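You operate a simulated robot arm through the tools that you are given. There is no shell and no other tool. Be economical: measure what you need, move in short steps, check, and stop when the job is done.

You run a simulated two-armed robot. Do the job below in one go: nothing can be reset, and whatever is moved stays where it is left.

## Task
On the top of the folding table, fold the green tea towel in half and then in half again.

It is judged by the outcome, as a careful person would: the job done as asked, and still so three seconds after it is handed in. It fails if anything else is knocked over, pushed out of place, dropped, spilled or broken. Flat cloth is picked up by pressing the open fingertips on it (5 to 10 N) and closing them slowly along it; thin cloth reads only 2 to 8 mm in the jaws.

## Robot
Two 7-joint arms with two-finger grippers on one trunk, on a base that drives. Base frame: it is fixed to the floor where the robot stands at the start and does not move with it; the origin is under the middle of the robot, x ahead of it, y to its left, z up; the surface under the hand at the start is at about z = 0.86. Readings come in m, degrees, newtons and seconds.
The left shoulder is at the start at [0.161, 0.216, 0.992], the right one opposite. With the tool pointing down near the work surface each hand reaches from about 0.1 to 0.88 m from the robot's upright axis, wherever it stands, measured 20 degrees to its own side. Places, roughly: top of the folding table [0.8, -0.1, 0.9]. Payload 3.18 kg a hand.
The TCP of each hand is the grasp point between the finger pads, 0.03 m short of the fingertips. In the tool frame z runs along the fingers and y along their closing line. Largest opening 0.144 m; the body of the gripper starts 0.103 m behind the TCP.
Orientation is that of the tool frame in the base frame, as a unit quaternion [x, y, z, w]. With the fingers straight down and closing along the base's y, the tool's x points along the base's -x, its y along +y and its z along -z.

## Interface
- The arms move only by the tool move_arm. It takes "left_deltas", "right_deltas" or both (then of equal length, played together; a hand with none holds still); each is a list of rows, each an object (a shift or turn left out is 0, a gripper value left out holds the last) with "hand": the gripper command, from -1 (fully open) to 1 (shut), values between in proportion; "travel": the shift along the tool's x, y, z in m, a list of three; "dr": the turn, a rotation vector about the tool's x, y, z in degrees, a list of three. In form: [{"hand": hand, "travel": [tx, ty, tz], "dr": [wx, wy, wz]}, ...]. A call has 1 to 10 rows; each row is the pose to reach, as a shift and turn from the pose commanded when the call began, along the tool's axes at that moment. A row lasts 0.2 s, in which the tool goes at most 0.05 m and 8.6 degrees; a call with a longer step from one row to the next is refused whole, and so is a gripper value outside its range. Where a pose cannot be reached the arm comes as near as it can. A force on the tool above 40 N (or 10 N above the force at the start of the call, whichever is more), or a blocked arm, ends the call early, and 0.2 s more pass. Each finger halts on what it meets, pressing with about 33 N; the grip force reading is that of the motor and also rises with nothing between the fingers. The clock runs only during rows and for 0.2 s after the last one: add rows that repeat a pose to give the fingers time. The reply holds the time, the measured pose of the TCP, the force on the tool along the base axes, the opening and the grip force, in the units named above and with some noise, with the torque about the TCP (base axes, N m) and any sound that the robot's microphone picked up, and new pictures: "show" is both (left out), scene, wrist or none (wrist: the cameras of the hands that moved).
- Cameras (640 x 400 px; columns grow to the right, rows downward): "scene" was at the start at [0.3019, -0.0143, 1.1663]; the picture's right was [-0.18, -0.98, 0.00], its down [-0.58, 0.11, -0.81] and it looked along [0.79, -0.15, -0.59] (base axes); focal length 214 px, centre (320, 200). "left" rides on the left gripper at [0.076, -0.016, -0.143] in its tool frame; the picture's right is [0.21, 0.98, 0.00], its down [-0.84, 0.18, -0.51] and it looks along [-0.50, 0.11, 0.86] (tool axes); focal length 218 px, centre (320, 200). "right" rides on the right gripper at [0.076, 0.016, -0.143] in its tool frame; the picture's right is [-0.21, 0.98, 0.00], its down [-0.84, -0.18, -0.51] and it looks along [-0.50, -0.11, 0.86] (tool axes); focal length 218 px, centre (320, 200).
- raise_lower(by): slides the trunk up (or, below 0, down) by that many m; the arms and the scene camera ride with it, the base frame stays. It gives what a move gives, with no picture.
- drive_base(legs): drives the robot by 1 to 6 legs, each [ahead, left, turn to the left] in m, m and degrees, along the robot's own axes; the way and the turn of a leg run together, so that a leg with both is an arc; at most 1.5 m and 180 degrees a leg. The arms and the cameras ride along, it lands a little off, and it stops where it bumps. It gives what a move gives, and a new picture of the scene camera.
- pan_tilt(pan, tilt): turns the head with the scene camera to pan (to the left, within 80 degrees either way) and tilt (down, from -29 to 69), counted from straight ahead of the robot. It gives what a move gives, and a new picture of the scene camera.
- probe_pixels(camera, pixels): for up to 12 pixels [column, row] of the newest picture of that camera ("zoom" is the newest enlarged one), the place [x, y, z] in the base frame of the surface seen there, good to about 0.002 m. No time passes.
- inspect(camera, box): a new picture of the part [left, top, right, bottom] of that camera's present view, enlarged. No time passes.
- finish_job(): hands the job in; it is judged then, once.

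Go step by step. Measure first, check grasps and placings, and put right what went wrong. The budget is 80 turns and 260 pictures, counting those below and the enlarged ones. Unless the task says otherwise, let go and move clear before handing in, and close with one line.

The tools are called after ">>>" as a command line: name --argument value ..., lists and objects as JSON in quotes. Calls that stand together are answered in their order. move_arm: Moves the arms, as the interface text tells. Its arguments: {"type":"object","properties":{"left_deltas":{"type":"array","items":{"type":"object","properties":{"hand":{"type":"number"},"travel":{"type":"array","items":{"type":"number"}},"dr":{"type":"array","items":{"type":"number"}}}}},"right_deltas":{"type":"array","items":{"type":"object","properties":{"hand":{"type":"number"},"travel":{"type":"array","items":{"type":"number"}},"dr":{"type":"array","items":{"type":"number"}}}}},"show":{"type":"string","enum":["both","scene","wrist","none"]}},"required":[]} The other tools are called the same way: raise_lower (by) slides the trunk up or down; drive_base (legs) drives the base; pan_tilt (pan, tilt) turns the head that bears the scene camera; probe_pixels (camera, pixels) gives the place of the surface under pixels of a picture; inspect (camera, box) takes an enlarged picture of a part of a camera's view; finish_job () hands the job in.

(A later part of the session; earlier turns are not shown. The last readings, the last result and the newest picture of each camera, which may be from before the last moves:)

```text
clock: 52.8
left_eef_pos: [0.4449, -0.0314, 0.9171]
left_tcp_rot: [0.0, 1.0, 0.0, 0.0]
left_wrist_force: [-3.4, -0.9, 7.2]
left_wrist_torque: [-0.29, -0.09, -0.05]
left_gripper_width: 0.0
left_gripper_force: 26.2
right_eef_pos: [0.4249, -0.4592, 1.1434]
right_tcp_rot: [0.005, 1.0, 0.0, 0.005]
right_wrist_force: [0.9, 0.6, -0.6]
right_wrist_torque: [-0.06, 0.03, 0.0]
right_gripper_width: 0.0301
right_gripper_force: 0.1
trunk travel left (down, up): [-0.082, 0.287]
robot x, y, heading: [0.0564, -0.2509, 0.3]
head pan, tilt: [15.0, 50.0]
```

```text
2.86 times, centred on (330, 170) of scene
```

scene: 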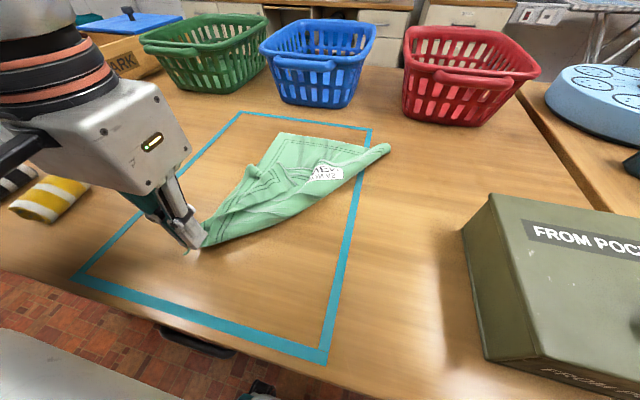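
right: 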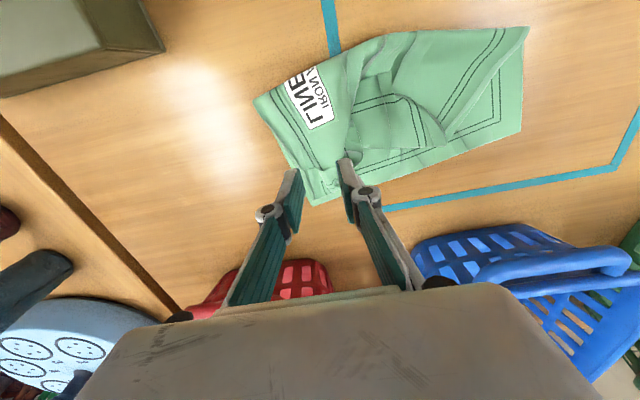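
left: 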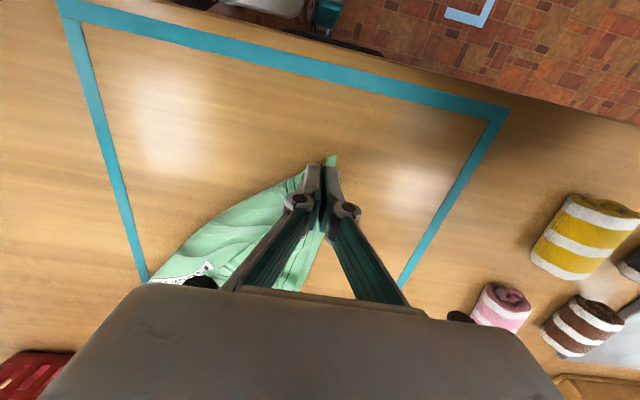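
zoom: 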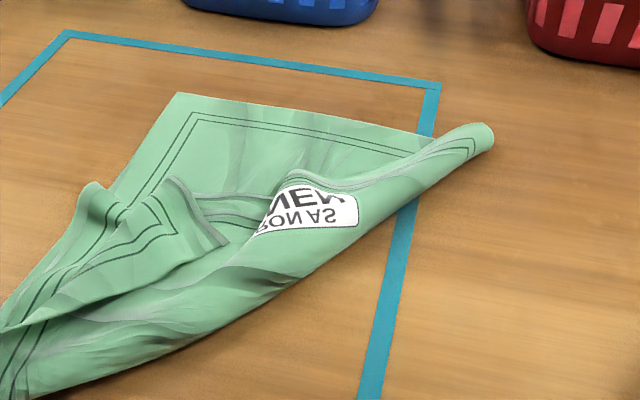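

The left corner is back near the robot side. I'll drag it a further 5 cm back at low height to bring the towel closer, then release.

>>> move_arm --left_deltas '[{"travel": [0.01, 0.0, 0.01]}, {"travel": [0.02, 0.0, 0.017]}, {"travel": [0.03, 0.003, 0.018]}, {"travel": [0.04, 0.005, 0.019]}, {"travel": [0.05, 0.005, 0.02]}, {"hand": 0.8, "travel": [0.05, 0.005, 0.02]}, {"hand": 0.4, "travel": [0.05, 0.005, 0.02]}, {"hand": 0.4, "travel": [0.05, 0.01, -0.02]}, {"hand": 0.4, "travel": [0.05, 0.03, -0.06]}, {"hand": 0.4, "travel": [0.05, 0.07, -0.08]}]'

>>> inspect --camera "scene" --box '[180, 110, 420, 260]'

```text
clock: 55.0
left_eef_pos: [0.3957, 0.0414, 0.9967]
left_tcp_rot: [0.001, 1.0, 0.0, 0.001]
left_wrist_force: [0.5, 0.0, -0.1]
left_wrist_torque: [-0.02, 0.01, 0.03]
left_gripper_width: 0.0432
left_gripper_force: 0.0
left hand out of reach, approached as far as the arm can: row 2, 3, 4, 5, 6, 7, 8
right_eef_pos: [0.4234, -0.4579, 1.1423]
right_tcp_rot: [0.004, 1.0, 0.0, 0.006]
right_wrist_force: [-0.1, 0.3, 0.1]
right_wrist_torque: [0.05, 0.0, 0.02]
right_gripper_width: 0.0301
right_gripper_force: 0.1
trunk travel left (down, up): [-0.082, 0.287]
robot x, y, heading: [0.0613, -0.2504, -0.1]
head pan, tilt: [15.0, 50.0]
```

scene: 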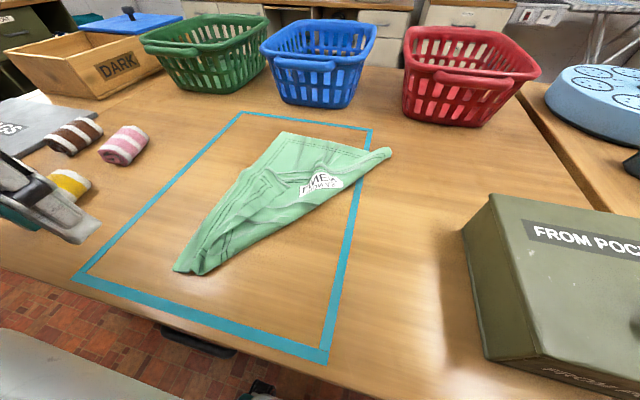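
left: 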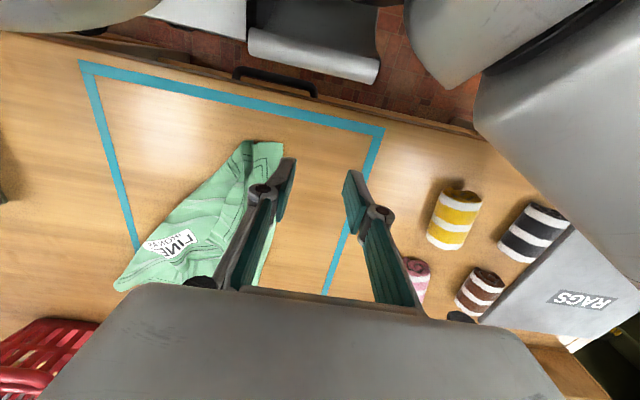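

```text
2.67 times, centred on (300, 185) of scene
```

zoom: 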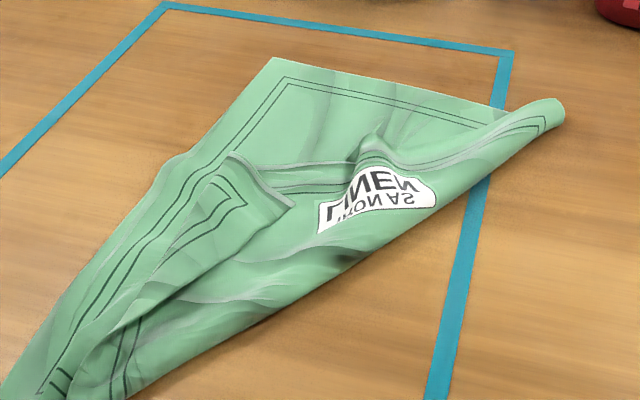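

The left side is flat now, and the remaining near-right corner (zoom about (285,205)) lies folded over the top. I'll measure it.

>>> probe_pixels --camera "zoom" --pixels '[[288, 206], [240, 200], [228, 158], [262, 190], [20, 390], [130, 390], [272, 60], [560, 110], [300, 290], [215, 190], [255, 215], [370, 150]]'

```text
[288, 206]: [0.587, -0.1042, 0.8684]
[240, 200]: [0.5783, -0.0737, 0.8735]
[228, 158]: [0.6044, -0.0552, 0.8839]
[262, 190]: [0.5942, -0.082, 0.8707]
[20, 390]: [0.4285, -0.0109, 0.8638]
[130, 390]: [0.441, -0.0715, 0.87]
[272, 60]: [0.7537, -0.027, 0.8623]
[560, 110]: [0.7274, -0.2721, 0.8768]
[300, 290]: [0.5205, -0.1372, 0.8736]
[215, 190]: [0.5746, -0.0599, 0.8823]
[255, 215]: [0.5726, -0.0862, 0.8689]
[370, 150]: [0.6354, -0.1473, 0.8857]
```

The flap's raised ridge is at about (0.578, -0.067), z≈0.882. The left hand will pinch it, lift it and carry it towards the near right.

>>> move_arm --left_deltas '[{"hand": 0.35, "travel": [-0.035, -0.02, -0.01]}, {"travel": [-0.07, -0.04, -0.01]}, {"travel": [-0.105, -0.06, -0.005]}, {"travel": [-0.14, -0.08, 0.01]}, {"travel": [-0.175, -0.1, 0.025]}, {"travel": [-0.184, -0.109, 0.05]}, {"travel": [-0.184, -0.109, 0.08]}, {"travel": [-0.184, -0.109, 0.094]}, {"travel": [-0.184, -0.109, 0.096]}]'

>>> inspect --camera "scene" --box '[180, 110, 420, 260]'

```text
clock: 57.0
left_eef_pos: [0.5783, -0.0691, 0.8998]
left_tcp_rot: [0.0, 1.0, 0.001, 0.0]
left_wrist_force: [0.1, 0.3, 1.0]
left_wrist_torque: [0.0, -0.02, -0.01]
left_gripper_width: 0.047
left_gripper_force: 0.0
right_eef_pos: [0.4241, -0.4592, 1.1424]
right_tcp_rot: [0.005, 1.0, 0.0, 0.005]
right_wrist_force: [0.0, 0.3, -0.5]
right_wrist_torque: [-0.03, 0.03, -0.01]
right_gripper_width: 0.0305
right_gripper_force: 0.0
trunk travel left (down, up): [-0.082, 0.287]
robot x, y, heading: [0.061, -0.2488, -0.1]
head pan, tilt: [15.0, 50.0]
```

scene: 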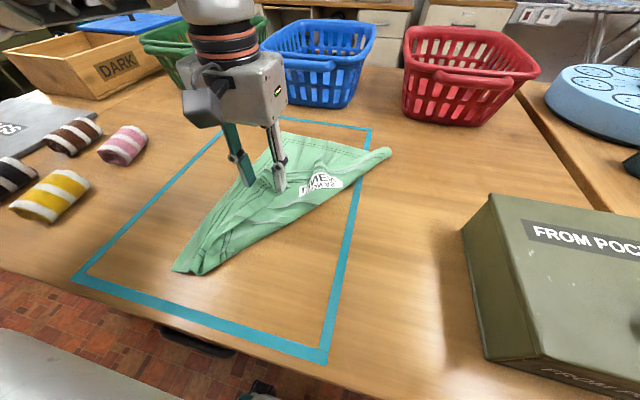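
left: 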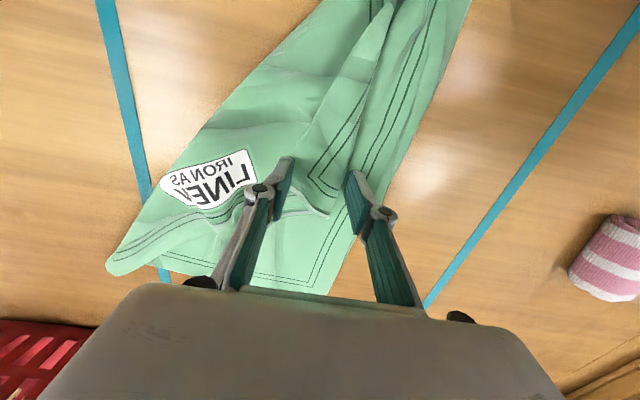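

```text
2.67 times, centred on (300, 185) of scene
```

zoom: 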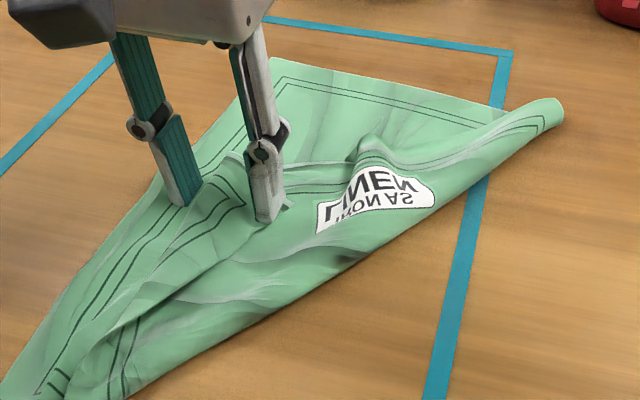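

The fingers straddle the flap's corner region. I'll close slowly and lift slightly.

>>> move_arm --left_deltas '[{"hand": 0.45, "travel": [0, 0, 0.001]}, {"hand": 0.55, "travel": [0, 0, 0.001]}, {"hand": 0.65, "travel": [0, 0, 0.001]}, {"hand": 0.75, "travel": [0, 0, 0.001]}, {"hand": 0.85, "travel": [0, 0, 0.001]}, {"hand": 0.95, "travel": [0, 0, 0.001]}, {"hand": 1.0, "travel": [0, 0, 0.001]}, {"hand": 1.0, "travel": [0, 0, 0.001]}, {"hand": 1.0, "travel": [0, 0, -0.015]}, {"hand": 1.0, "travel": [0, 0, -0.035]}]'

>>> inspect --camera "scene" --box '[180, 110, 420, 260]'

```text
clock: 59.2
left_eef_pos: [0.5782, -0.0692, 0.9365]
left_tcp_rot: [0.001, 1.0, 0.001, 0.0]
left_wrist_force: [0.1, 2.1, -0.1]
left_wrist_torque: [-0.07, 0.07, -0.02]
left_gripper_width: 0.0006
left_gripper_force: 27.1
right_eef_pos: [0.4235, -0.458, 1.1433]
right_tcp_rot: [0.005, 1.0, 0.001, 0.005]
right_wrist_force: [-0.4, 0.0, -0.4]
right_wrist_torque: [0.03, 0.0, 0.03]
right_gripper_width: 0.0305
right_gripper_force: 0.0
trunk travel left (down, up): [-0.082, 0.287]
robot x, y, heading: [0.059, -0.2441, -0.3]
head pan, tilt: [15.0, 50.0]
```

scene: 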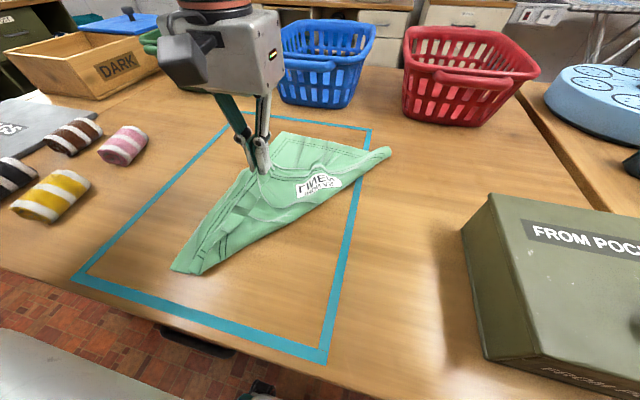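
left: 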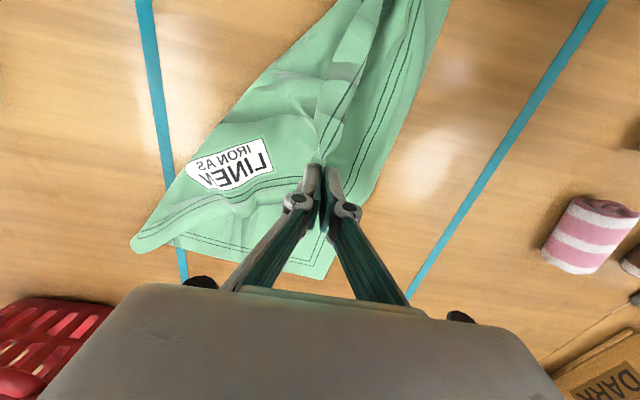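

```text
2.67 times, centred on (300, 185) of scene
```

zoom: 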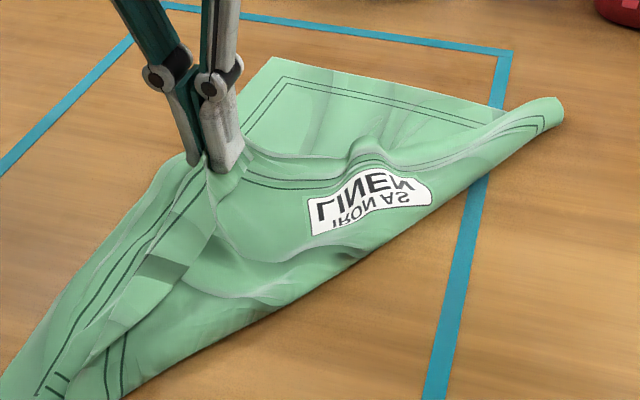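

It's held. I'll carry it in an arc to the near right at about (0.42, -0.26).

>>> move_arm --left_deltas '[{"travel": [0.01, -0.012, -0.03]}, {"travel": [0.025, -0.03, -0.05]}, {"travel": [0.042, -0.052, -0.06]}, {"travel": [0.06, -0.075, -0.065]}, {"travel": [0.078, -0.098, -0.065]}, {"travel": [0.096, -0.12, -0.06]}, {"travel": [0.114, -0.142, -0.045]}, {"travel": [0.132, -0.162, -0.025]}, {"travel": [0.147, -0.18, 0.0]}, {"travel": [0.158, -0.195, 0.025]}]'

>>> inspect --camera "scene" --box '[160, 110, 420, 272]'

```text
clock: 61.3
left_eef_pos: [0.4828, -0.2726, 0.9681]
left_tcp_rot: [-0.093, 0.994, -0.051, -0.025]
left_wrist_force: [1.4, 2.5, -3.2]
left_wrist_torque: [0.26, 0.15, -0.01]
left_gripper_width: 0.006
left_gripper_force: 31.4
right_eef_pos: [0.4233, -0.4605, 1.144]
right_tcp_rot: [0.006, 1.0, 0.0, 0.007]
right_wrist_force: [-0.7, 0.5, 0.5]
right_wrist_torque: [-0.03, -0.02, -0.01]
right_gripper_width: 0.0302
right_gripper_force: 0.0
trunk travel left (down, up): [-0.082, 0.287]
robot x, y, heading: [0.061, -0.2456, -0.1]
head pan, tilt: [15.0, 50.0]
stopped in row 10 (left hand): the arm was blocked; the commanded pose is now the measured one
```

scene: 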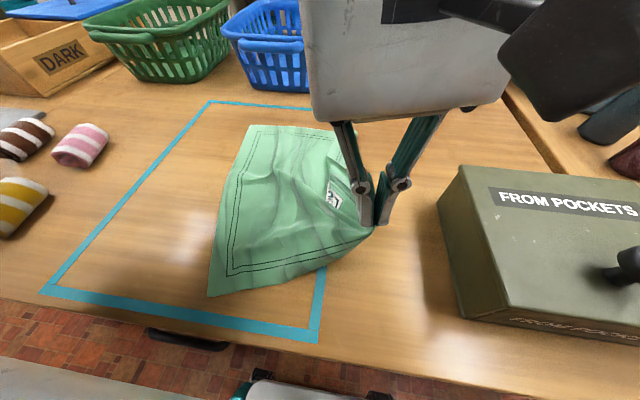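
left: 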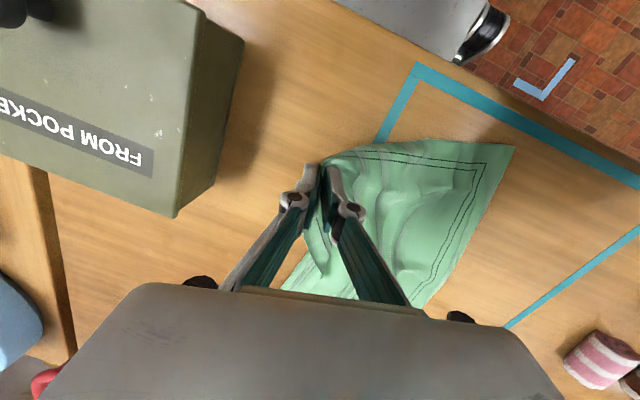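

```text
2.46 times, centred on (290, 191) of scene
```

zoom: 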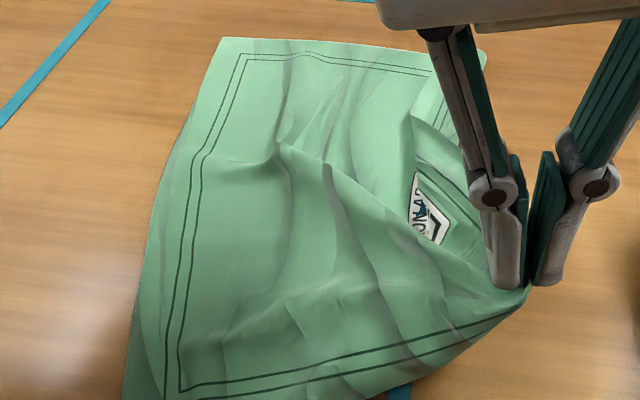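

The towel is nearly flat again with the near-right corner held at (0.483, -0.273). I'll lower it, release and retract the left arm away to its own side.

>>> move_arm --left_deltas '[{"travel": [0, 0.003, 0.03]}, {"travel": [0, 0.006, 0.06]}, {"travel": [0, 0.006, 0.064]}, {"hand": 0.7, "travel": [0, 0.006, 0.064]}, {"hand": 0.3, "travel": [0, 0.006, 0.064]}, {"hand": 0.3, "travel": [0, 0.006, 0.03]}, {"hand": 0.3, "travel": [0, 0.02, -0.01]}, {"hand": 0.3, "travel": [0, 0.06, -0.03]}, {"hand": 0.3, "travel": [0, 0.1, -0.05]}, {"hand": 0.3, "travel": [0, 0.14, -0.07]}]' --show "none"

>>> move_arm --left_deltas '[{"travel": [0, 0.04, 0], "dr": [-2, -1, 4]}, {"travel": [0, 0.08, 0], "dr": [-4, -2, 8]}, {"travel": [0, 0.12, 0], "dr": [-5.8, -2.9, 10.6]}, {"travel": [0, 0.12, 0], "dr": [-5.8, -2.9, 10.6]}]' --show "none"

>>> pan_tilt --pan 10 --tilt 58

```text
clock: 63.5
left_eef_pos: [0.4571, -0.1304, 1.021]
left_tcp_rot: [-0.087, 0.995, -0.046, -0.023]
left_wrist_force: [6.8, -1.9, -8.0]
left_wrist_torque: [0.5, 0.34, 0.32]
left_gripper_width: 0.0502
left_gripper_force: 0.0
right_eef_pos: [0.4249, -0.4576, 1.1449]
right_tcp_rot: [0.006, 1.0, 0.0, 0.005]
right_wrist_force: [-0.1, -0.5, -0.1]
right_wrist_torque: [-0.02, 0.02, -0.04]
right_gripper_width: 0.0302
right_gripper_force: 0.0
trunk travel left (down, up): [-0.082, 0.287]
robot x, y, heading: [0.0586, -0.2491, -0.0]
head pan, tilt: [15.0, 50.0]
```

```text
clock: 64.5
left_eef_pos: [0.4372, -0.0139, 1.0093]
left_tcp_rot: [0.007, 1.0, 0.006, 0.001]
left_wrist_force: [0.4, -0.3, -0.6]
left_wrist_torque: [0.0, 0.0, 0.01]
left_gripper_width: 0.0503
left_gripper_force: 0.0
right_eef_pos: [0.4238, -0.4602, 1.1435]
right_tcp_rot: [0.006, 1.0, 0.001, 0.005]
right_wrist_force: [0.8, -0.2, -0.9]
right_wrist_torque: [0.02, 0.0, 0.01]
right_gripper_width: 0.0303
right_gripper_force: 0.2
trunk travel left (down, up): [-0.082, 0.287]
robot x, y, heading: [0.0591, -0.2508, 0.0]
head pan, tilt: [15.0, 50.0]
```

```text
clock: 65.2
left_eef_pos: [0.4368, -0.0133, 1.0087]
left_tcp_rot: [0.005, 1.0, 0.005, 0.001]
left_wrist_force: [-0.1, -0.2, 0.1]
left_wrist_torque: [-0.04, 0.04, -0.02]
left_gripper_width: 0.0504
left_gripper_force: 0.1
right_eef_pos: [0.4236, -0.4591, 1.1431]
right_tcp_rot: [0.005, 1.0, 0.0, 0.006]
right_wrist_force: [-0.4, -0.2, -0.3]
right_wrist_torque: [-0.02, -0.02, 0.01]
right_gripper_width: 0.0303
right_gripper_force: 0.1
trunk travel left (down, up): [-0.082, 0.287]
robot x, y, heading: [0.0576, -0.2518, -0.2]
head pan, tilt: [10.0, 58.0]
```

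scene: 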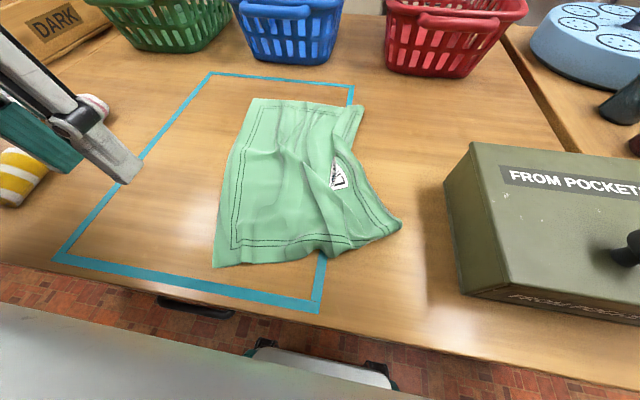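

The towel is nearly flat again. I'll centre the robot on the towel (y≈-0.155) and raise the trunk for better reach, then test whether both hands reach the far side side by side.

>>> raise_lower --by 0.12

>>> drive_base --legs '[[0, 0.097, 0]]'

```text
clock: 66.7
left_eef_pos: [0.436, -0.0119, 1.1291]
left_tcp_rot: [0.006, 1.0, 0.005, 0.0]
left_wrist_force: [0.2, 0.8, 0.0]
left_wrist_torque: [-0.02, 0.07, -0.03]
left_gripper_width: 0.0503
left_gripper_force: 0.1
right_eef_pos: [0.4261, -0.4587, 1.2632]
right_tcp_rot: [0.005, 1.0, 0.001, 0.004]
right_wrist_force: [-0.1, 0.1, 0.3]
right_wrist_torque: [-0.01, -0.01, -0.01]
right_gripper_width: 0.0305
right_gripper_force: 0.1
trunk travel left (down, up): [-0.202, 0.167]
robot x, y, heading: [0.058, -0.2461, -0.1]
head pan, tilt: [10.0, 58.0]
```

```text
clock: 68.2
left_eef_pos: [0.4367, 0.0839, 1.1293]
left_tcp_rot: [0.006, 1.0, 0.004, 0.001]
left_wrist_force: [0.4, 0.4, 0.4]
left_wrist_torque: [0.03, -0.04, 0.01]
left_gripper_width: 0.0505
left_gripper_force: 0.1
right_eef_pos: [0.4248, -0.3625, 1.2637]
right_tcp_rot: [0.005, 1.0, 0.001, 0.005]
right_wrist_force: [0.3, 0.0, -0.1]
right_wrist_torque: [-0.03, 0.02, 0.01]
right_gripper_width: 0.0301
right_gripper_force: 0.0
trunk travel left (down, up): [-0.202, 0.167]
robot x, y, heading: [0.0589, -0.1552, -0.1]
head pan, tilt: [10.0, 58.0]
```

scene: 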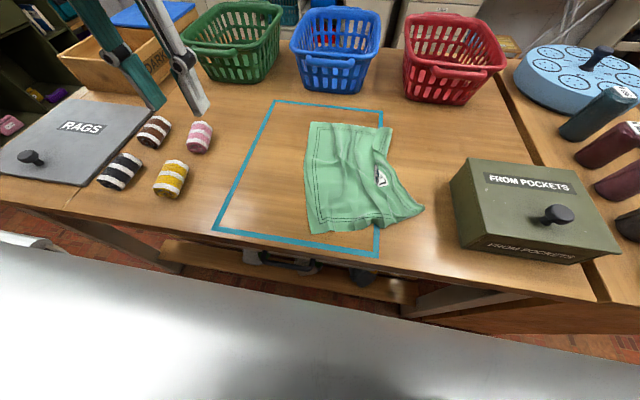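

Now an empty reach test: both hands to x≈0.70, y≈-0.055 and -0.255, at z≈0.96.

>>> move_arm --left_deltas '[{"travel": [-0.026, -0.014, 0.017]}, {"travel": [-0.053, -0.028, 0.034]}, {"travel": [-0.079, -0.042, 0.051]}, {"travel": [-0.105, -0.056, 0.068]}, {"travel": [-0.132, -0.07, 0.085]}, {"travel": [-0.158, -0.083, 0.101]}, {"travel": [-0.184, -0.097, 0.118]}, {"travel": [-0.21, -0.111, 0.135]}, {"travel": [-0.237, -0.125, 0.152]}, {"travel": [-0.263, -0.139, 0.169]}]' --right_deltas '[{"travel": [-0.0275, 0.011, 0.03]}, {"travel": [-0.055, 0.022, 0.061]}, {"travel": [-0.0825, 0.032, 0.091]}, {"travel": [-0.11, 0.043, 0.122]}, {"travel": [-0.1375, 0.054, 0.152]}, {"travel": [-0.165, 0.065, 0.182]}, {"travel": [-0.1925, 0.075, 0.213]}, {"travel": [-0.22, 0.086, 0.243]}, {"travel": [-0.2475, 0.097, 0.274]}, {"travel": [-0.275, 0.1075, 0.304]}]'

```text
clock: 70.4
left_eef_pos: [0.7001, -0.059, 0.9596]
left_tcp_rot: [0.007, 1.0, 0.005, 0.0]
left_wrist_force: [0.6, -0.2, -0.4]
left_wrist_torque: [0.04, 0.06, -0.02]
left_gripper_width: 0.0505
left_gripper_force: 0.1
right_eef_pos: [0.6361, -0.3389, 1.0073]
right_tcp_rot: [0.007, 1.0, 0.002, 0.004]
right_wrist_force: [0.9, -0.3, 0.1]
right_wrist_torque: [0.05, 0.05, 0.01]
right_gripper_width: 0.0301
right_gripper_force: 0.1
right hand out of reach, approached as far as the arm can: row 5, 6, 7, 8, 9, 10
trunk travel left (down, up): [-0.202, 0.167]
robot x, y, heading: [0.059, -0.152, -0.0]
head pan, tilt: [10.0, 58.0]
```

scene: 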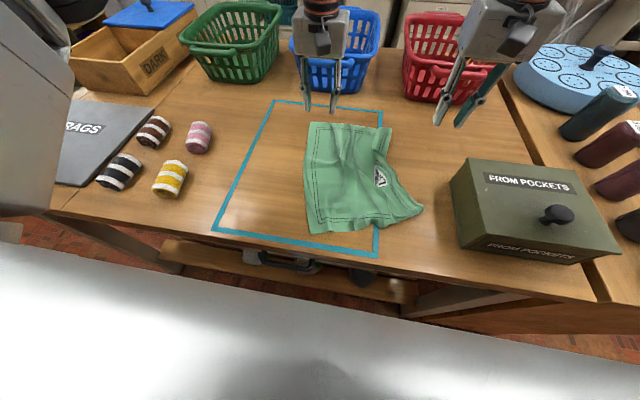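
right: 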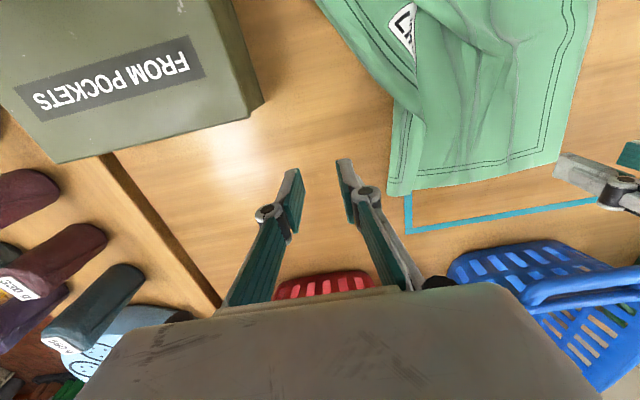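
left: 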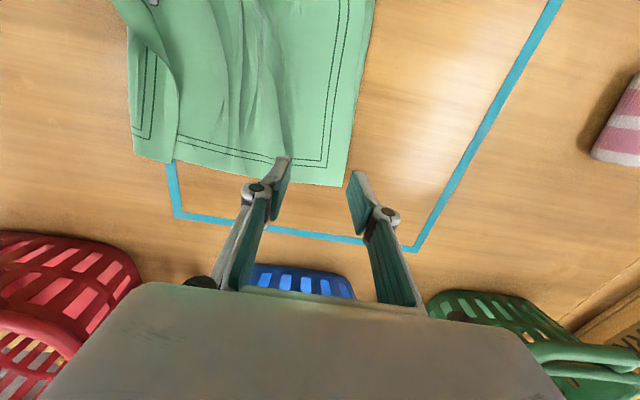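

The left reaches easily, while the right is limited by its wrist posture. I'll test whether yawing the right hand frees it.

>>> move_arm --right_deltas '[{"dr": [0, 0, -8]}, {"dr": [0, 0, -16]}, {"dr": [0, 0, -24]}, {"dr": [0, 0, -24], "travel": [-0.015, 0.02, 0.01]}, {"dr": [0, 0, -24], "travel": [-0.03, 0.04, 0.02]}, {"dr": [0, 0, -24], "travel": [-0.045, 0.06, 0.03]}, {"dr": [0, 0, -24], "travel": [-0.06, 0.08, 0.045]}]' --show "scene"

```text
clock: 72.0
left_eef_pos: [0.6988, -0.0583, 0.9606]
left_tcp_rot: [0.006, 1.0, 0.006, 0.001]
left_wrist_force: [0.2, 0.3, 0.0]
left_wrist_torque: [0.01, -0.02, 0.03]
left_gripper_width: 0.0504
left_gripper_force: 0.1
right_eef_pos: [0.6199, -0.3257, 0.9692]
right_tcp_rot: [-0.201, 0.98, 0.001, 0.007]
right_wrist_force: [-0.1, -0.3, 1.1]
right_wrist_torque: [-0.01, 0.0, -0.04]
right_gripper_width: 0.0301
right_gripper_force: 0.0
right hand out of reach, approached as far as the arm can: row 3, 4, 5, 6, 7
trunk travel left (down, up): [-0.202, 0.167]
robot x, y, heading: [0.0592, -0.1532, -0.3]
head pan, tilt: [10.0, 58.0]
```

scene: 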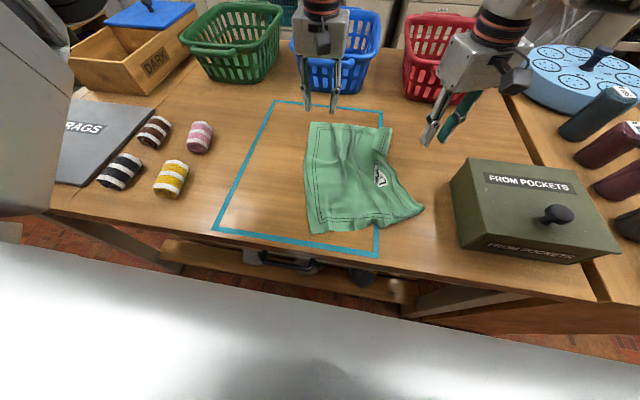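

That made it worse, so I'll try the other direction.

>>> move_arm --right_deltas '[{"dr": [0, 0, 8]}, {"dr": [0, 0, 16]}, {"dr": [0, 0, 24]}, {"dr": [0, 0, 32]}, {"dr": [0, 0, 40]}, {"dr": [0, 0, 48]}, {"dr": [0, 0, 53], "travel": [0, 0, 0]}, {"dr": [0, 0, 53], "travel": [-0.005, 0.032, 0.003]}, {"dr": [0, 0, 53], "travel": [-0.01, 0.063, 0.006]}, {"dr": [0, 0, 53], "travel": [-0.034, 0.09, 0.01]}]' --show "scene"

```text
clock: 74.2
left_eef_pos: [0.6985, -0.0593, 0.9612]
left_tcp_rot: [0.006, 1.0, 0.005, 0.0]
left_wrist_force: [0.2, -0.4, -0.1]
left_wrist_torque: [0.01, -0.02, 0.01]
left_gripper_width: 0.0502
left_gripper_force: 0.0
right_eef_pos: [0.5897, -0.3085, 0.9959]
right_tcp_rot: [0.262, 0.965, 0.005, 0.003]
right_wrist_force: [0.6, -0.5, 0.1]
right_wrist_torque: [0.05, 0.02, 0.0]
right_gripper_width: 0.0304
right_gripper_force: 0.0
right hand out of reach, approached as far as the arm can: row 8, 9, 10
trunk travel left (down, up): [-0.202, 0.167]
robot x, y, heading: [0.0565, -0.1529, -0.2]
head pan, tilt: [10.0, 58.0]
```

scene: 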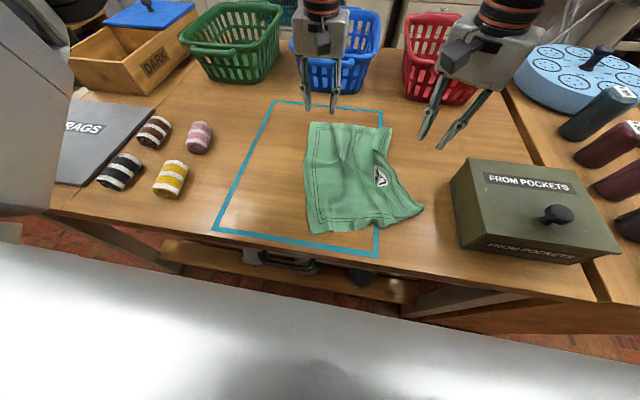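

The right arm only works well at least 0.2 m to its own side, while the left is flexible. So I'll retract both, lower the trunk to its earlier height and put the robot at y≈-0.05; I'll also use the base to draw the towel nearer after grasping.

>>> move_arm --left_deltas '[{"travel": [0.02, 0.0, -0.03]}, {"travel": [0.045, 0.005, -0.06]}, {"travel": [0.075, 0.01, -0.09]}, {"travel": [0.11, 0.015, -0.12]}, {"travel": [0.15, 0.02, -0.145]}, {"travel": [0.19, 0.025, -0.16]}, {"travel": [0.24, 0.03, -0.16]}]' --right_deltas '[{"travel": [0.015, -0.01, -0.03], "dr": [0, 0, -5]}, {"travel": [0.03, -0.02, -0.06], "dr": [0, 0, -10]}, {"travel": [0.05, -0.03, -0.09], "dr": [0, 0, -15]}, {"travel": [0.07, -0.04, -0.115], "dr": [0, 0, -20]}, {"travel": [0.09, -0.052, -0.14], "dr": [0, 0, -25]}, {"travel": [0.11, -0.065, -0.16], "dr": [0, 0, -30.4]}, {"travel": [0.129, -0.076, -0.16], "dr": [0, 0, -30.4]}]' --show "none"

>>> raise_lower --by -0.12

>>> drive_base --legs '[[0, 0.105, 0]]'

>>> pan_tilt --pan -8 --tilt 58

```text
refused: row 7 steps farther than a row can; nothing moved
```

```text
clock: 75.1
left_eef_pos: [0.7006, -0.0579, 0.8885]
left_tcp_rot: [0.004, 1.0, 0.001, -0.008]
left_wrist_force: [0.0, 0.5, 11.2]
left_wrist_torque: [0.14, -0.14, 0.0]
left_gripper_width: 0.0008
left_gripper_force: 21.0
right_eef_pos: [0.592, -0.3086, 0.9194]
right_tcp_rot: [0.255, 0.967, -0.002, -0.01]
right_wrist_force: [0.3, 1.4, 0.1]
right_wrist_torque: [-0.01, -0.02, 0.02]
right_gripper_width: 0.0303
right_gripper_force: 0.0
trunk travel left (down, up): [-0.139, 0.23]
robot x, y, heading: [0.0575, -0.1507, -0.0]
head pan, tilt: [10.0, 58.0]
stopped: the force on the tool passed its limit at 51 N (the readings are from after the stop); the commanded pose is now the measured one
```

```text
clock: 76.6
left_eef_pos: [0.6996, 0.0474, 0.8902]
left_tcp_rot: [0.004, 1.0, 0.002, -0.009]
left_wrist_force: [-0.6, -1.4, 11.6]
left_wrist_torque: [-0.1, -0.1, -0.02]
left_gripper_width: 0.0516
left_gripper_force: 0.1
right_eef_pos: [0.5914, -0.2049, 0.9207]
right_tcp_rot: [0.257, 0.966, -0.002, -0.008]
right_wrist_force: [0.3, 0.1, -0.2]
right_wrist_torque: [-0.02, 0.03, 0.01]
right_gripper_width: 0.03
right_gripper_force: 0.0
trunk travel left (down, up): [-0.139, 0.23]
robot x, y, heading: [0.0591, -0.0499, -0.2]
head pan, tilt: [10.0, 58.0]
```

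scene: 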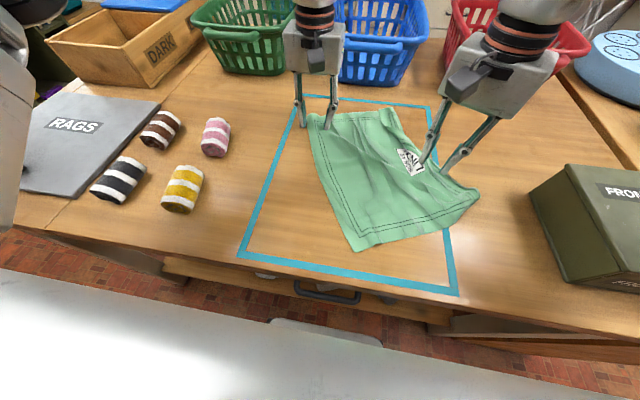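

```text
clock: 77.5
left_eef_pos: [0.7004, 0.0462, 0.8895]
left_tcp_rot: [0.004, 1.0, 0.002, -0.009]
left_wrist_force: [-1.5, -0.7, 7.1]
left_wrist_torque: [-0.1, 0.03, 0.02]
left_gripper_width: 0.0523
left_gripper_force: 0.0
right_eef_pos: [0.5915, -0.2049, 0.921]
right_tcp_rot: [0.256, 0.967, -0.001, -0.01]
right_wrist_force: [1.1, -0.4, -0.9]
right_wrist_torque: [0.02, 0.01, 0.0]
right_gripper_width: 0.03
right_gripper_force: 0.1
trunk travel left (down, up): [-0.139, 0.23]
robot x, y, heading: [0.0588, -0.0496, 0.0]
head pan, tilt: [-8.0, 58.0]
```

scene: 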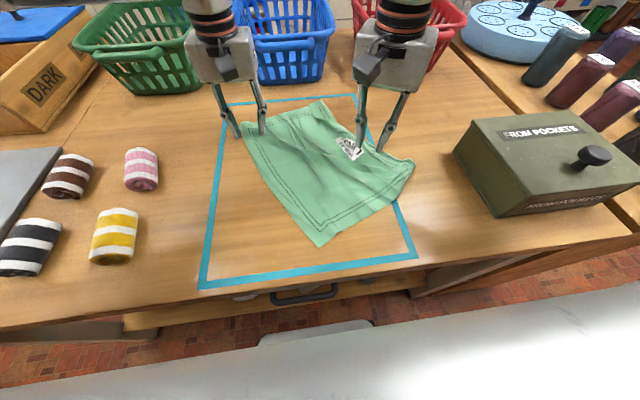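

The first move was refused and the later calls ran anyway, so the left hand dragged the towel's far side about 10 cm left; nothing else was touched. I'll lift both hands clear with legal steps and won't chain dependent calls again.

>>> move_arm --left_deltas '[{"travel": [0.0, 0.0, -0.03]}, {"travel": [0.01, 0.0, -0.065]}, {"travel": [0.03, 0.005, -0.1]}, {"travel": [0.06, 0.01, -0.13]}, {"travel": [0.095, 0.015, -0.15]}, {"travel": [0.13, 0.02, -0.16]}, {"travel": [0.17, 0.025, -0.17]}, {"travel": [0.21, 0.03, -0.18]}]' --right_deltas '[{"travel": [0.0, 0.0, -0.03], "dr": [0, 0, -4]}, {"travel": [0.01, -0.01, -0.065], "dr": [0, 0, -8]}, {"travel": [0.03, -0.02, -0.1], "dr": [0, 0, -12]}, {"travel": [0.05, -0.03, -0.13], "dr": [0, 0, -16]}, {"travel": [0.075, -0.045, -0.15], "dr": [0, 0, -20]}, {"travel": [0.1, -0.06, -0.17], "dr": [0, 0, -24]}, {"travel": [0.12, -0.08, -0.18], "dr": [0, 0, -28]}, {"travel": [0.13, -0.1, -0.18], "dr": [0, 0, -30]}]' --show "scene"

```text
clock: 79.2
left_eef_pos: [0.492, 0.0767, 1.0745]
left_tcp_rot: [0.004, 1.0, 0.003, -0.008]
left_wrist_force: [1.0, 0.4, 0.2]
left_wrist_torque: [-0.02, -0.04, -0.02]
left_gripper_width: 0.0506
left_gripper_force: 0.0
right_eef_pos: [0.4303, -0.2271, 1.1025]
right_tcp_rot: [-0.003, 1.0, 0.001, -0.008]
right_wrist_force: [-0.5, 0.3, -0.4]
right_wrist_torque: [0.0, -0.04, 0.01]
right_gripper_width: 0.0301
right_gripper_force: 0.1
trunk travel left (down, up): [-0.139, 0.23]
robot x, y, heading: [0.0589, -0.052, -0.1]
head pan, tilt: [-8.0, 58.0]
```

scene: 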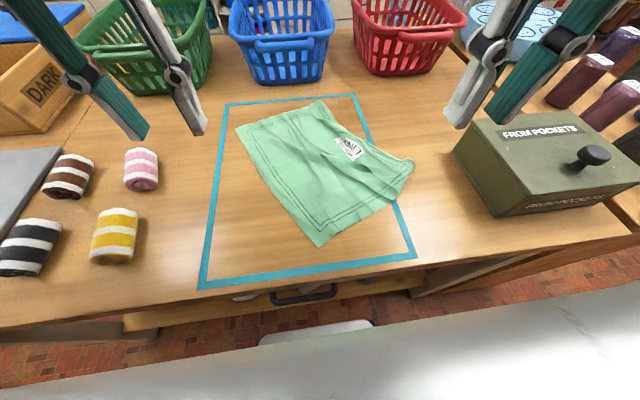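

>>> inspect --camera "scene" --box '[220, 90, 430, 255]'

>>> probe_pixels --camera "scene" --pixels '[[238, 130], [322, 102], [412, 164], [318, 245], [275, 185], [365, 205], [385, 198], [400, 178], [370, 135]]'

```text
2.42 times, centred on (325, 172) of scene
```

zoom: 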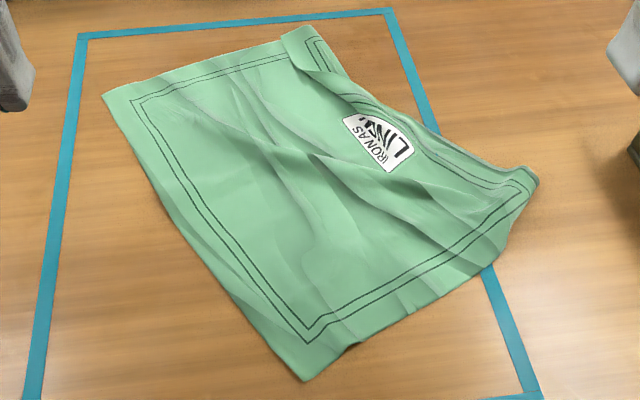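

```text
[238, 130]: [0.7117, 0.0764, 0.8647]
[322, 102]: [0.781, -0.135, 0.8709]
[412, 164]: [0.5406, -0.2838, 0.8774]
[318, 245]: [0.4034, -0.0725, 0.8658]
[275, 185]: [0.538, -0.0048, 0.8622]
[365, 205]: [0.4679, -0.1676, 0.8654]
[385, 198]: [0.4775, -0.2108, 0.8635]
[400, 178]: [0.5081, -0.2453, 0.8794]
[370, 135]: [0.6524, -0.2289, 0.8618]
```

The towel is rotated about 25° but quite flat. The press-and-drag worked smoothly, so I'll do it in reverse. The left hand will press at the same spot (0.70, 0.046) and drag back right and toward the robot.

>>> move_arm --left_deltas '[{"hand": 0.3, "travel": [-0.04, -0.006, 0.0]}, {"travel": [-0.08, -0.012, 0.01]}, {"travel": [-0.12, -0.018, 0.03]}, {"travel": [-0.155, -0.024, 0.06]}, {"travel": [-0.185, -0.028, 0.095]}, {"travel": [-0.2, -0.031, 0.13]}, {"travel": [-0.203, -0.031, 0.16]}, {"travel": [-0.203, -0.031, 0.178]}, {"travel": [-0.203, -0.031, 0.183]}, {"travel": [-0.203, -0.031, 0.1855]}]' --show "none"

```text
clock: 81.5
left_eef_pos: [0.6935, 0.0446, 0.8899]
left_tcp_rot: [0.003, 1.0, -0.001, -0.005]
left_wrist_force: [2.3, -0.6, 29.0]
left_wrist_torque: [-0.15, -0.21, 0.02]
left_gripper_width: 0.0496
left_gripper_force: 0.0
right_eef_pos: [0.4298, -0.2273, 1.1052]
right_tcp_rot: [-0.003, 1.0, 0.001, -0.006]
right_wrist_force: [0.7, -0.3, 1.0]
right_wrist_torque: [-0.03, -0.02, 0.01]
right_gripper_width: 0.0302
right_gripper_force: 0.0
trunk travel left (down, up): [-0.139, 0.23]
robot x, y, heading: [0.0564, -0.0479, -0.2]
head pan, tilt: [-8.0, 58.0]
```

>>> move_arm --left_deltas '[{"travel": [0, 0, -0.0015]}, {"travel": [0.006, -0.015, -0.0015]}, {"travel": [0.011, -0.03, -0.0015]}, {"travel": [0.017, -0.045, -0.0015]}, {"travel": [0.023, -0.06, -0.0015]}, {"travel": [0.029, -0.075, -0.0015]}, {"travel": [0.034, -0.09, -0.0015]}, {"travel": [0.04, -0.105, -0.0015]}]' --show "scene"

```text
clock: 83.2
left_eef_pos: [0.6528, -0.061, 0.8889]
left_tcp_rot: [0.006, 1.0, 0.0, -0.006]
left_wrist_force: [7.1, 2.4, 26.6]
left_wrist_torque: [0.25, -0.48, -0.11]
left_gripper_width: 0.0519
left_gripper_force: 0.0
right_eef_pos: [0.4307, -0.2267, 1.1047]
right_tcp_rot: [-0.003, 1.0, 0.001, -0.007]
right_wrist_force: [0.6, 0.1, 0.1]
right_wrist_torque: [-0.03, -0.06, 0.03]
right_gripper_width: 0.0304
right_gripper_force: 0.0
trunk travel left (down, up): [-0.139, 0.23]
robot x, y, heading: [0.0588, -0.0474, -0.0]
head pan, tilt: [-8.0, 58.0]
```

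scene: 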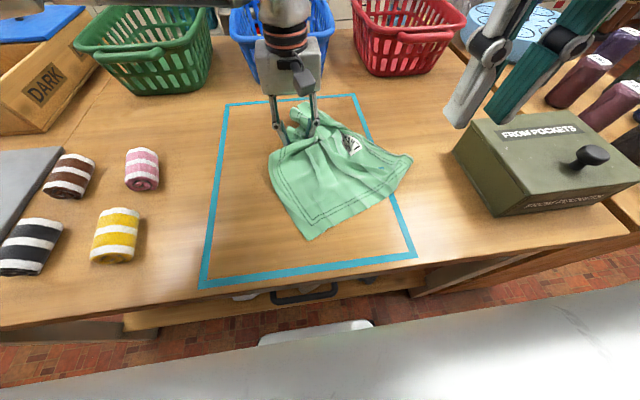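

It bunched because I was pushing rather than pulling. I'll lift the hand clear and look closely.

>>> move_arm --left_deltas '[{"travel": [0, 0, -0.03]}, {"travel": [0.02, 0.01, -0.07]}, {"travel": [0.05, 0.03, -0.1]}, {"travel": [0.08, 0.06, -0.12]}, {"travel": [0.1, 0.1, -0.12]}]' --show "none"

>>> inspect --camera "scene" --box '[240, 90, 430, 245]'

```text
clock: 84.5
left_eef_pos: [0.5554, 0.0439, 1.0068]
left_tcp_rot: [0.005, 1.0, 0.002, -0.01]
left_wrist_force: [-0.7, -0.2, -0.3]
left_wrist_torque: [-0.04, 0.01, 0.01]
left_gripper_width: 0.0502
left_gripper_force: 0.0
right_eef_pos: [0.4327, -0.2252, 1.1042]
right_tcp_rot: [-0.003, 1.0, 0.0, -0.009]
right_wrist_force: [0.6, -0.7, 0.1]
right_wrist_torque: [-0.06, 0.01, 0.0]
right_gripper_width: 0.0301
right_gripper_force: 0.0
trunk travel left (down, up): [-0.139, 0.23]
robot x, y, heading: [0.0607, -0.0517, -0.2]
head pan, tilt: [-8.0, 58.0]
```

```text
2.58 times, centred on (335, 168) of scene
```

zoom: 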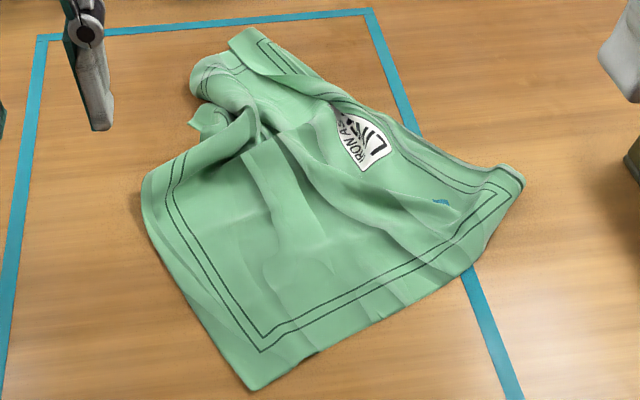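

Better idea: grasp both near corners and back the robot up. That pulls the towel straight and close; the near part may overhang the table edge briefly. Then I fold within easy reach, so I'll probe the near corners.

>>> probe_pixels --camera "zoom" --pixels '[[252, 388], [300, 360], [262, 345], [522, 182], [500, 235], [485, 200], [470, 260], [235, 330], [515, 200]]'

>>> inspect --camera "right" --box '[200, 0, 640, 275]'

```text
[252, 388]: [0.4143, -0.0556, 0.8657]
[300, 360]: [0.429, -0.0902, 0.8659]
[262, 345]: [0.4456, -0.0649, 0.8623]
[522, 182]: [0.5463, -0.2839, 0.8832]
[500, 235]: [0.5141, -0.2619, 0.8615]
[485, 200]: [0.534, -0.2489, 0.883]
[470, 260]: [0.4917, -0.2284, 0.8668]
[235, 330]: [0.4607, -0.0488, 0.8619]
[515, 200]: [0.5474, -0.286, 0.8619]
```

```text
1.45 times, centred on (420, 138) of right
```

zoom: 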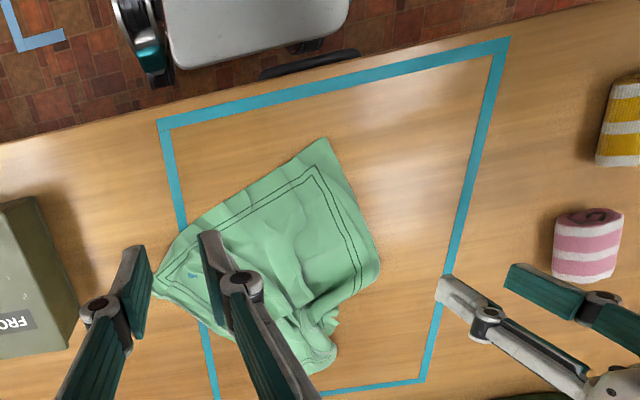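

Near-left corner is at (0.414, -0.056), near-right at (0.547, -0.285). I'll move both hands to grasp points about 3 cm inside each corner, just above contact.

>>> move_arm --left_deltas '[{"hand": 0.44, "travel": [0.02, -0.025, 0.0]}, {"travel": [0.045, -0.05, 0.0]}, {"travel": [0.07, -0.08, 0.01]}, {"travel": [0.095, -0.105, 0.03]}, {"travel": [0.115, -0.122, 0.06]}, {"travel": [0.115, -0.122, 0.085]}, {"travel": [0.115, -0.122, 0.105]}, {"travel": [0.115, -0.122, 0.111]}]' --right_deltas '[{"hand": 0.44, "travel": [-0.025, -0.005, 0.03]}, {"travel": [-0.05, -0.01, 0.06]}, {"travel": [-0.075, -0.018, 0.09]}, {"travel": [-0.1, -0.024, 0.12]}, {"travel": [-0.107, -0.027, 0.15]}, {"travel": [-0.107, -0.027, 0.175]}, {"travel": [-0.107, -0.027, 0.195]}, {"travel": [-0.107, -0.027, 0.207]}]' --show "wrist"

```text
clock: 86.2
left_eef_pos: [0.4382, -0.0794, 0.899]
left_tcp_rot: [0.003, 1.0, 0.003, -0.009]
left_wrist_force: [-0.6, -0.8, 0.0]
left_wrist_torque: [-0.01, 0.02, 0.01]
left_gripper_width: 0.0404
left_gripper_force: 0.1
right_eef_pos: [0.5366, -0.2537, 0.8943]
right_tcp_rot: [-0.002, 1.0, 0.001, -0.009]
right_wrist_force: [-0.6, -0.6, -0.3]
right_wrist_torque: [-0.02, 0.02, -0.02]
right_gripper_width: 0.0404
right_gripper_force: 0.1
trunk travel left (down, up): [-0.139, 0.23]
robot x, y, heading: [0.0592, -0.0518, -0.3]
head pan, tilt: [-8.0, 58.0]
```

right: 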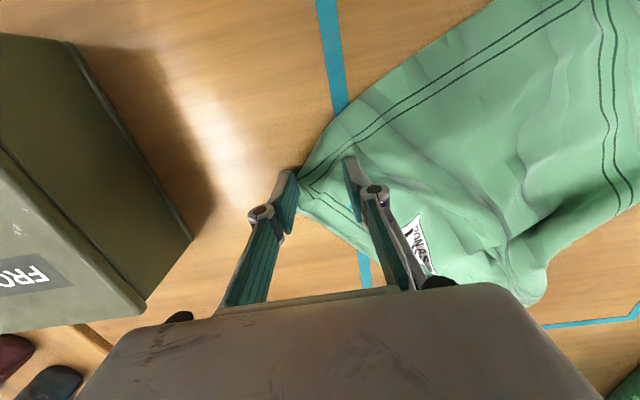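
left: 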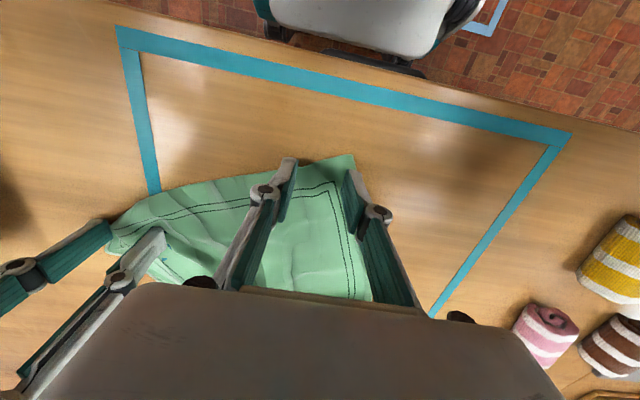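

Both are well placed. I'll press onto the cloth, moving the right hand 6 mm inward first.

>>> move_arm --left_deltas '[{"travel": [0, 0, 0.004]}, {"travel": [0, 0, 0.007]}, {"travel": [0, 0, 0.0085]}, {"travel": [0, 0, 0.0085]}]' --right_deltas '[{"travel": [0, 0.006, 0]}, {"travel": [0, 0.006, 0.002]}, {"travel": [0, 0.006, 0.004]}, {"travel": [0, 0.006, 0.004]}]' --show "none"

```text
clock: 87.2
left_eef_pos: [0.4367, -0.0793, 0.8919]
left_tcp_rot: [0.003, 1.0, 0.002, -0.008]
left_wrist_force: [2.5, -0.3, 10.0]
left_wrist_torque: [-0.13, -0.13, 0.02]
left_gripper_width: 0.0405
left_gripper_force: 0.0
right_eef_pos: [0.5356, -0.2476, 0.8918]
right_tcp_rot: [-0.002, 1.0, 0.0, -0.008]
right_wrist_force: [2.2, -1.2, 11.3]
right_wrist_torque: [-0.35, -0.13, 0.0]
right_gripper_width: 0.0406
right_gripper_force: 0.2
trunk travel left (down, up): [-0.139, 0.23]
robot x, y, heading: [0.0603, -0.0488, -0.1]
head pan, tilt: [-8.0, 58.0]
```

Forces are 10 N and 11 N. I'll close both slowly.

>>> move_arm --left_deltas '[{"hand": 0.5, "travel": [0, 0, 0.0]}, {"hand": 0.56, "travel": [0, 0, 0.0002]}, {"hand": 0.62, "travel": [0, 0, 0.0004]}, {"hand": 0.68, "travel": [0, 0, 0.0006]}, {"hand": 0.74, "travel": [0, 0, 0.0008]}, {"hand": 0.8, "travel": [0, 0, 0.001]}, {"hand": 0.86, "travel": [0, 0, 0.001]}, {"hand": 0.92, "travel": [0, 0, 0.001]}, {"hand": 1.0, "travel": [0, 0, 0.001]}, {"hand": 1.0, "travel": [0, 0, 0.001]}]' --right_deltas '[{"hand": 0.5, "travel": [0, 0, 0.0]}, {"hand": 0.56, "travel": [0, 0, 0.0002]}, {"hand": 0.62, "travel": [0, 0, 0.0004]}, {"hand": 0.68, "travel": [0, 0, 0.0006]}, {"hand": 0.74, "travel": [0, 0, 0.0008]}, {"hand": 0.8, "travel": [0, 0, 0.001]}, {"hand": 0.86, "travel": [0, 0, 0.001]}, {"hand": 0.92, "travel": [0, 0, 0.001]}, {"hand": 1.0, "travel": [0, 0, 0.001]}, {"hand": 1.0, "travel": [0, 0, 0.001]}]' --show "wrist"

```text
clock: 89.5
left_eef_pos: [0.4364, -0.08, 0.8901]
left_tcp_rot: [0.003, 1.0, 0.003, -0.008]
left_wrist_force: [1.4, -0.9, 0.8]
left_wrist_torque: [-0.06, -0.03, 0.01]
left_gripper_width: 0.0058
left_gripper_force: 34.4
right_eef_pos: [0.535, -0.2468, 0.8895]
right_tcp_rot: [-0.002, 1.0, 0.001, -0.008]
right_wrist_force: [-1.2, 1.1, 5.8]
right_wrist_torque: [-0.25, -0.14, -0.07]
right_gripper_width: 0.0072
right_gripper_force: 37.9
trunk travel left (down, up): [-0.139, 0.23]
robot x, y, heading: [0.0548, -0.049, 0.1]
head pan, tilt: [-8.0, 58.0]
```

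right: 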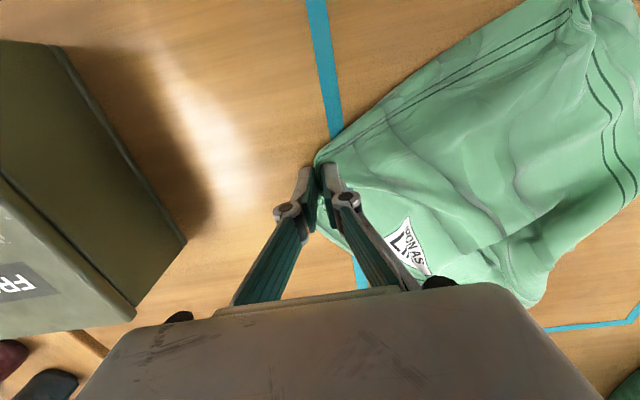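
left: 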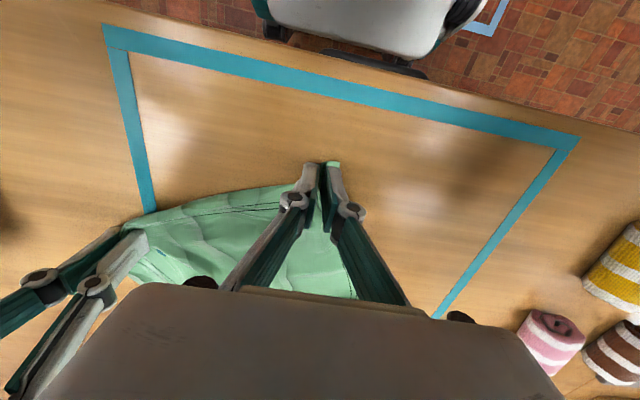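

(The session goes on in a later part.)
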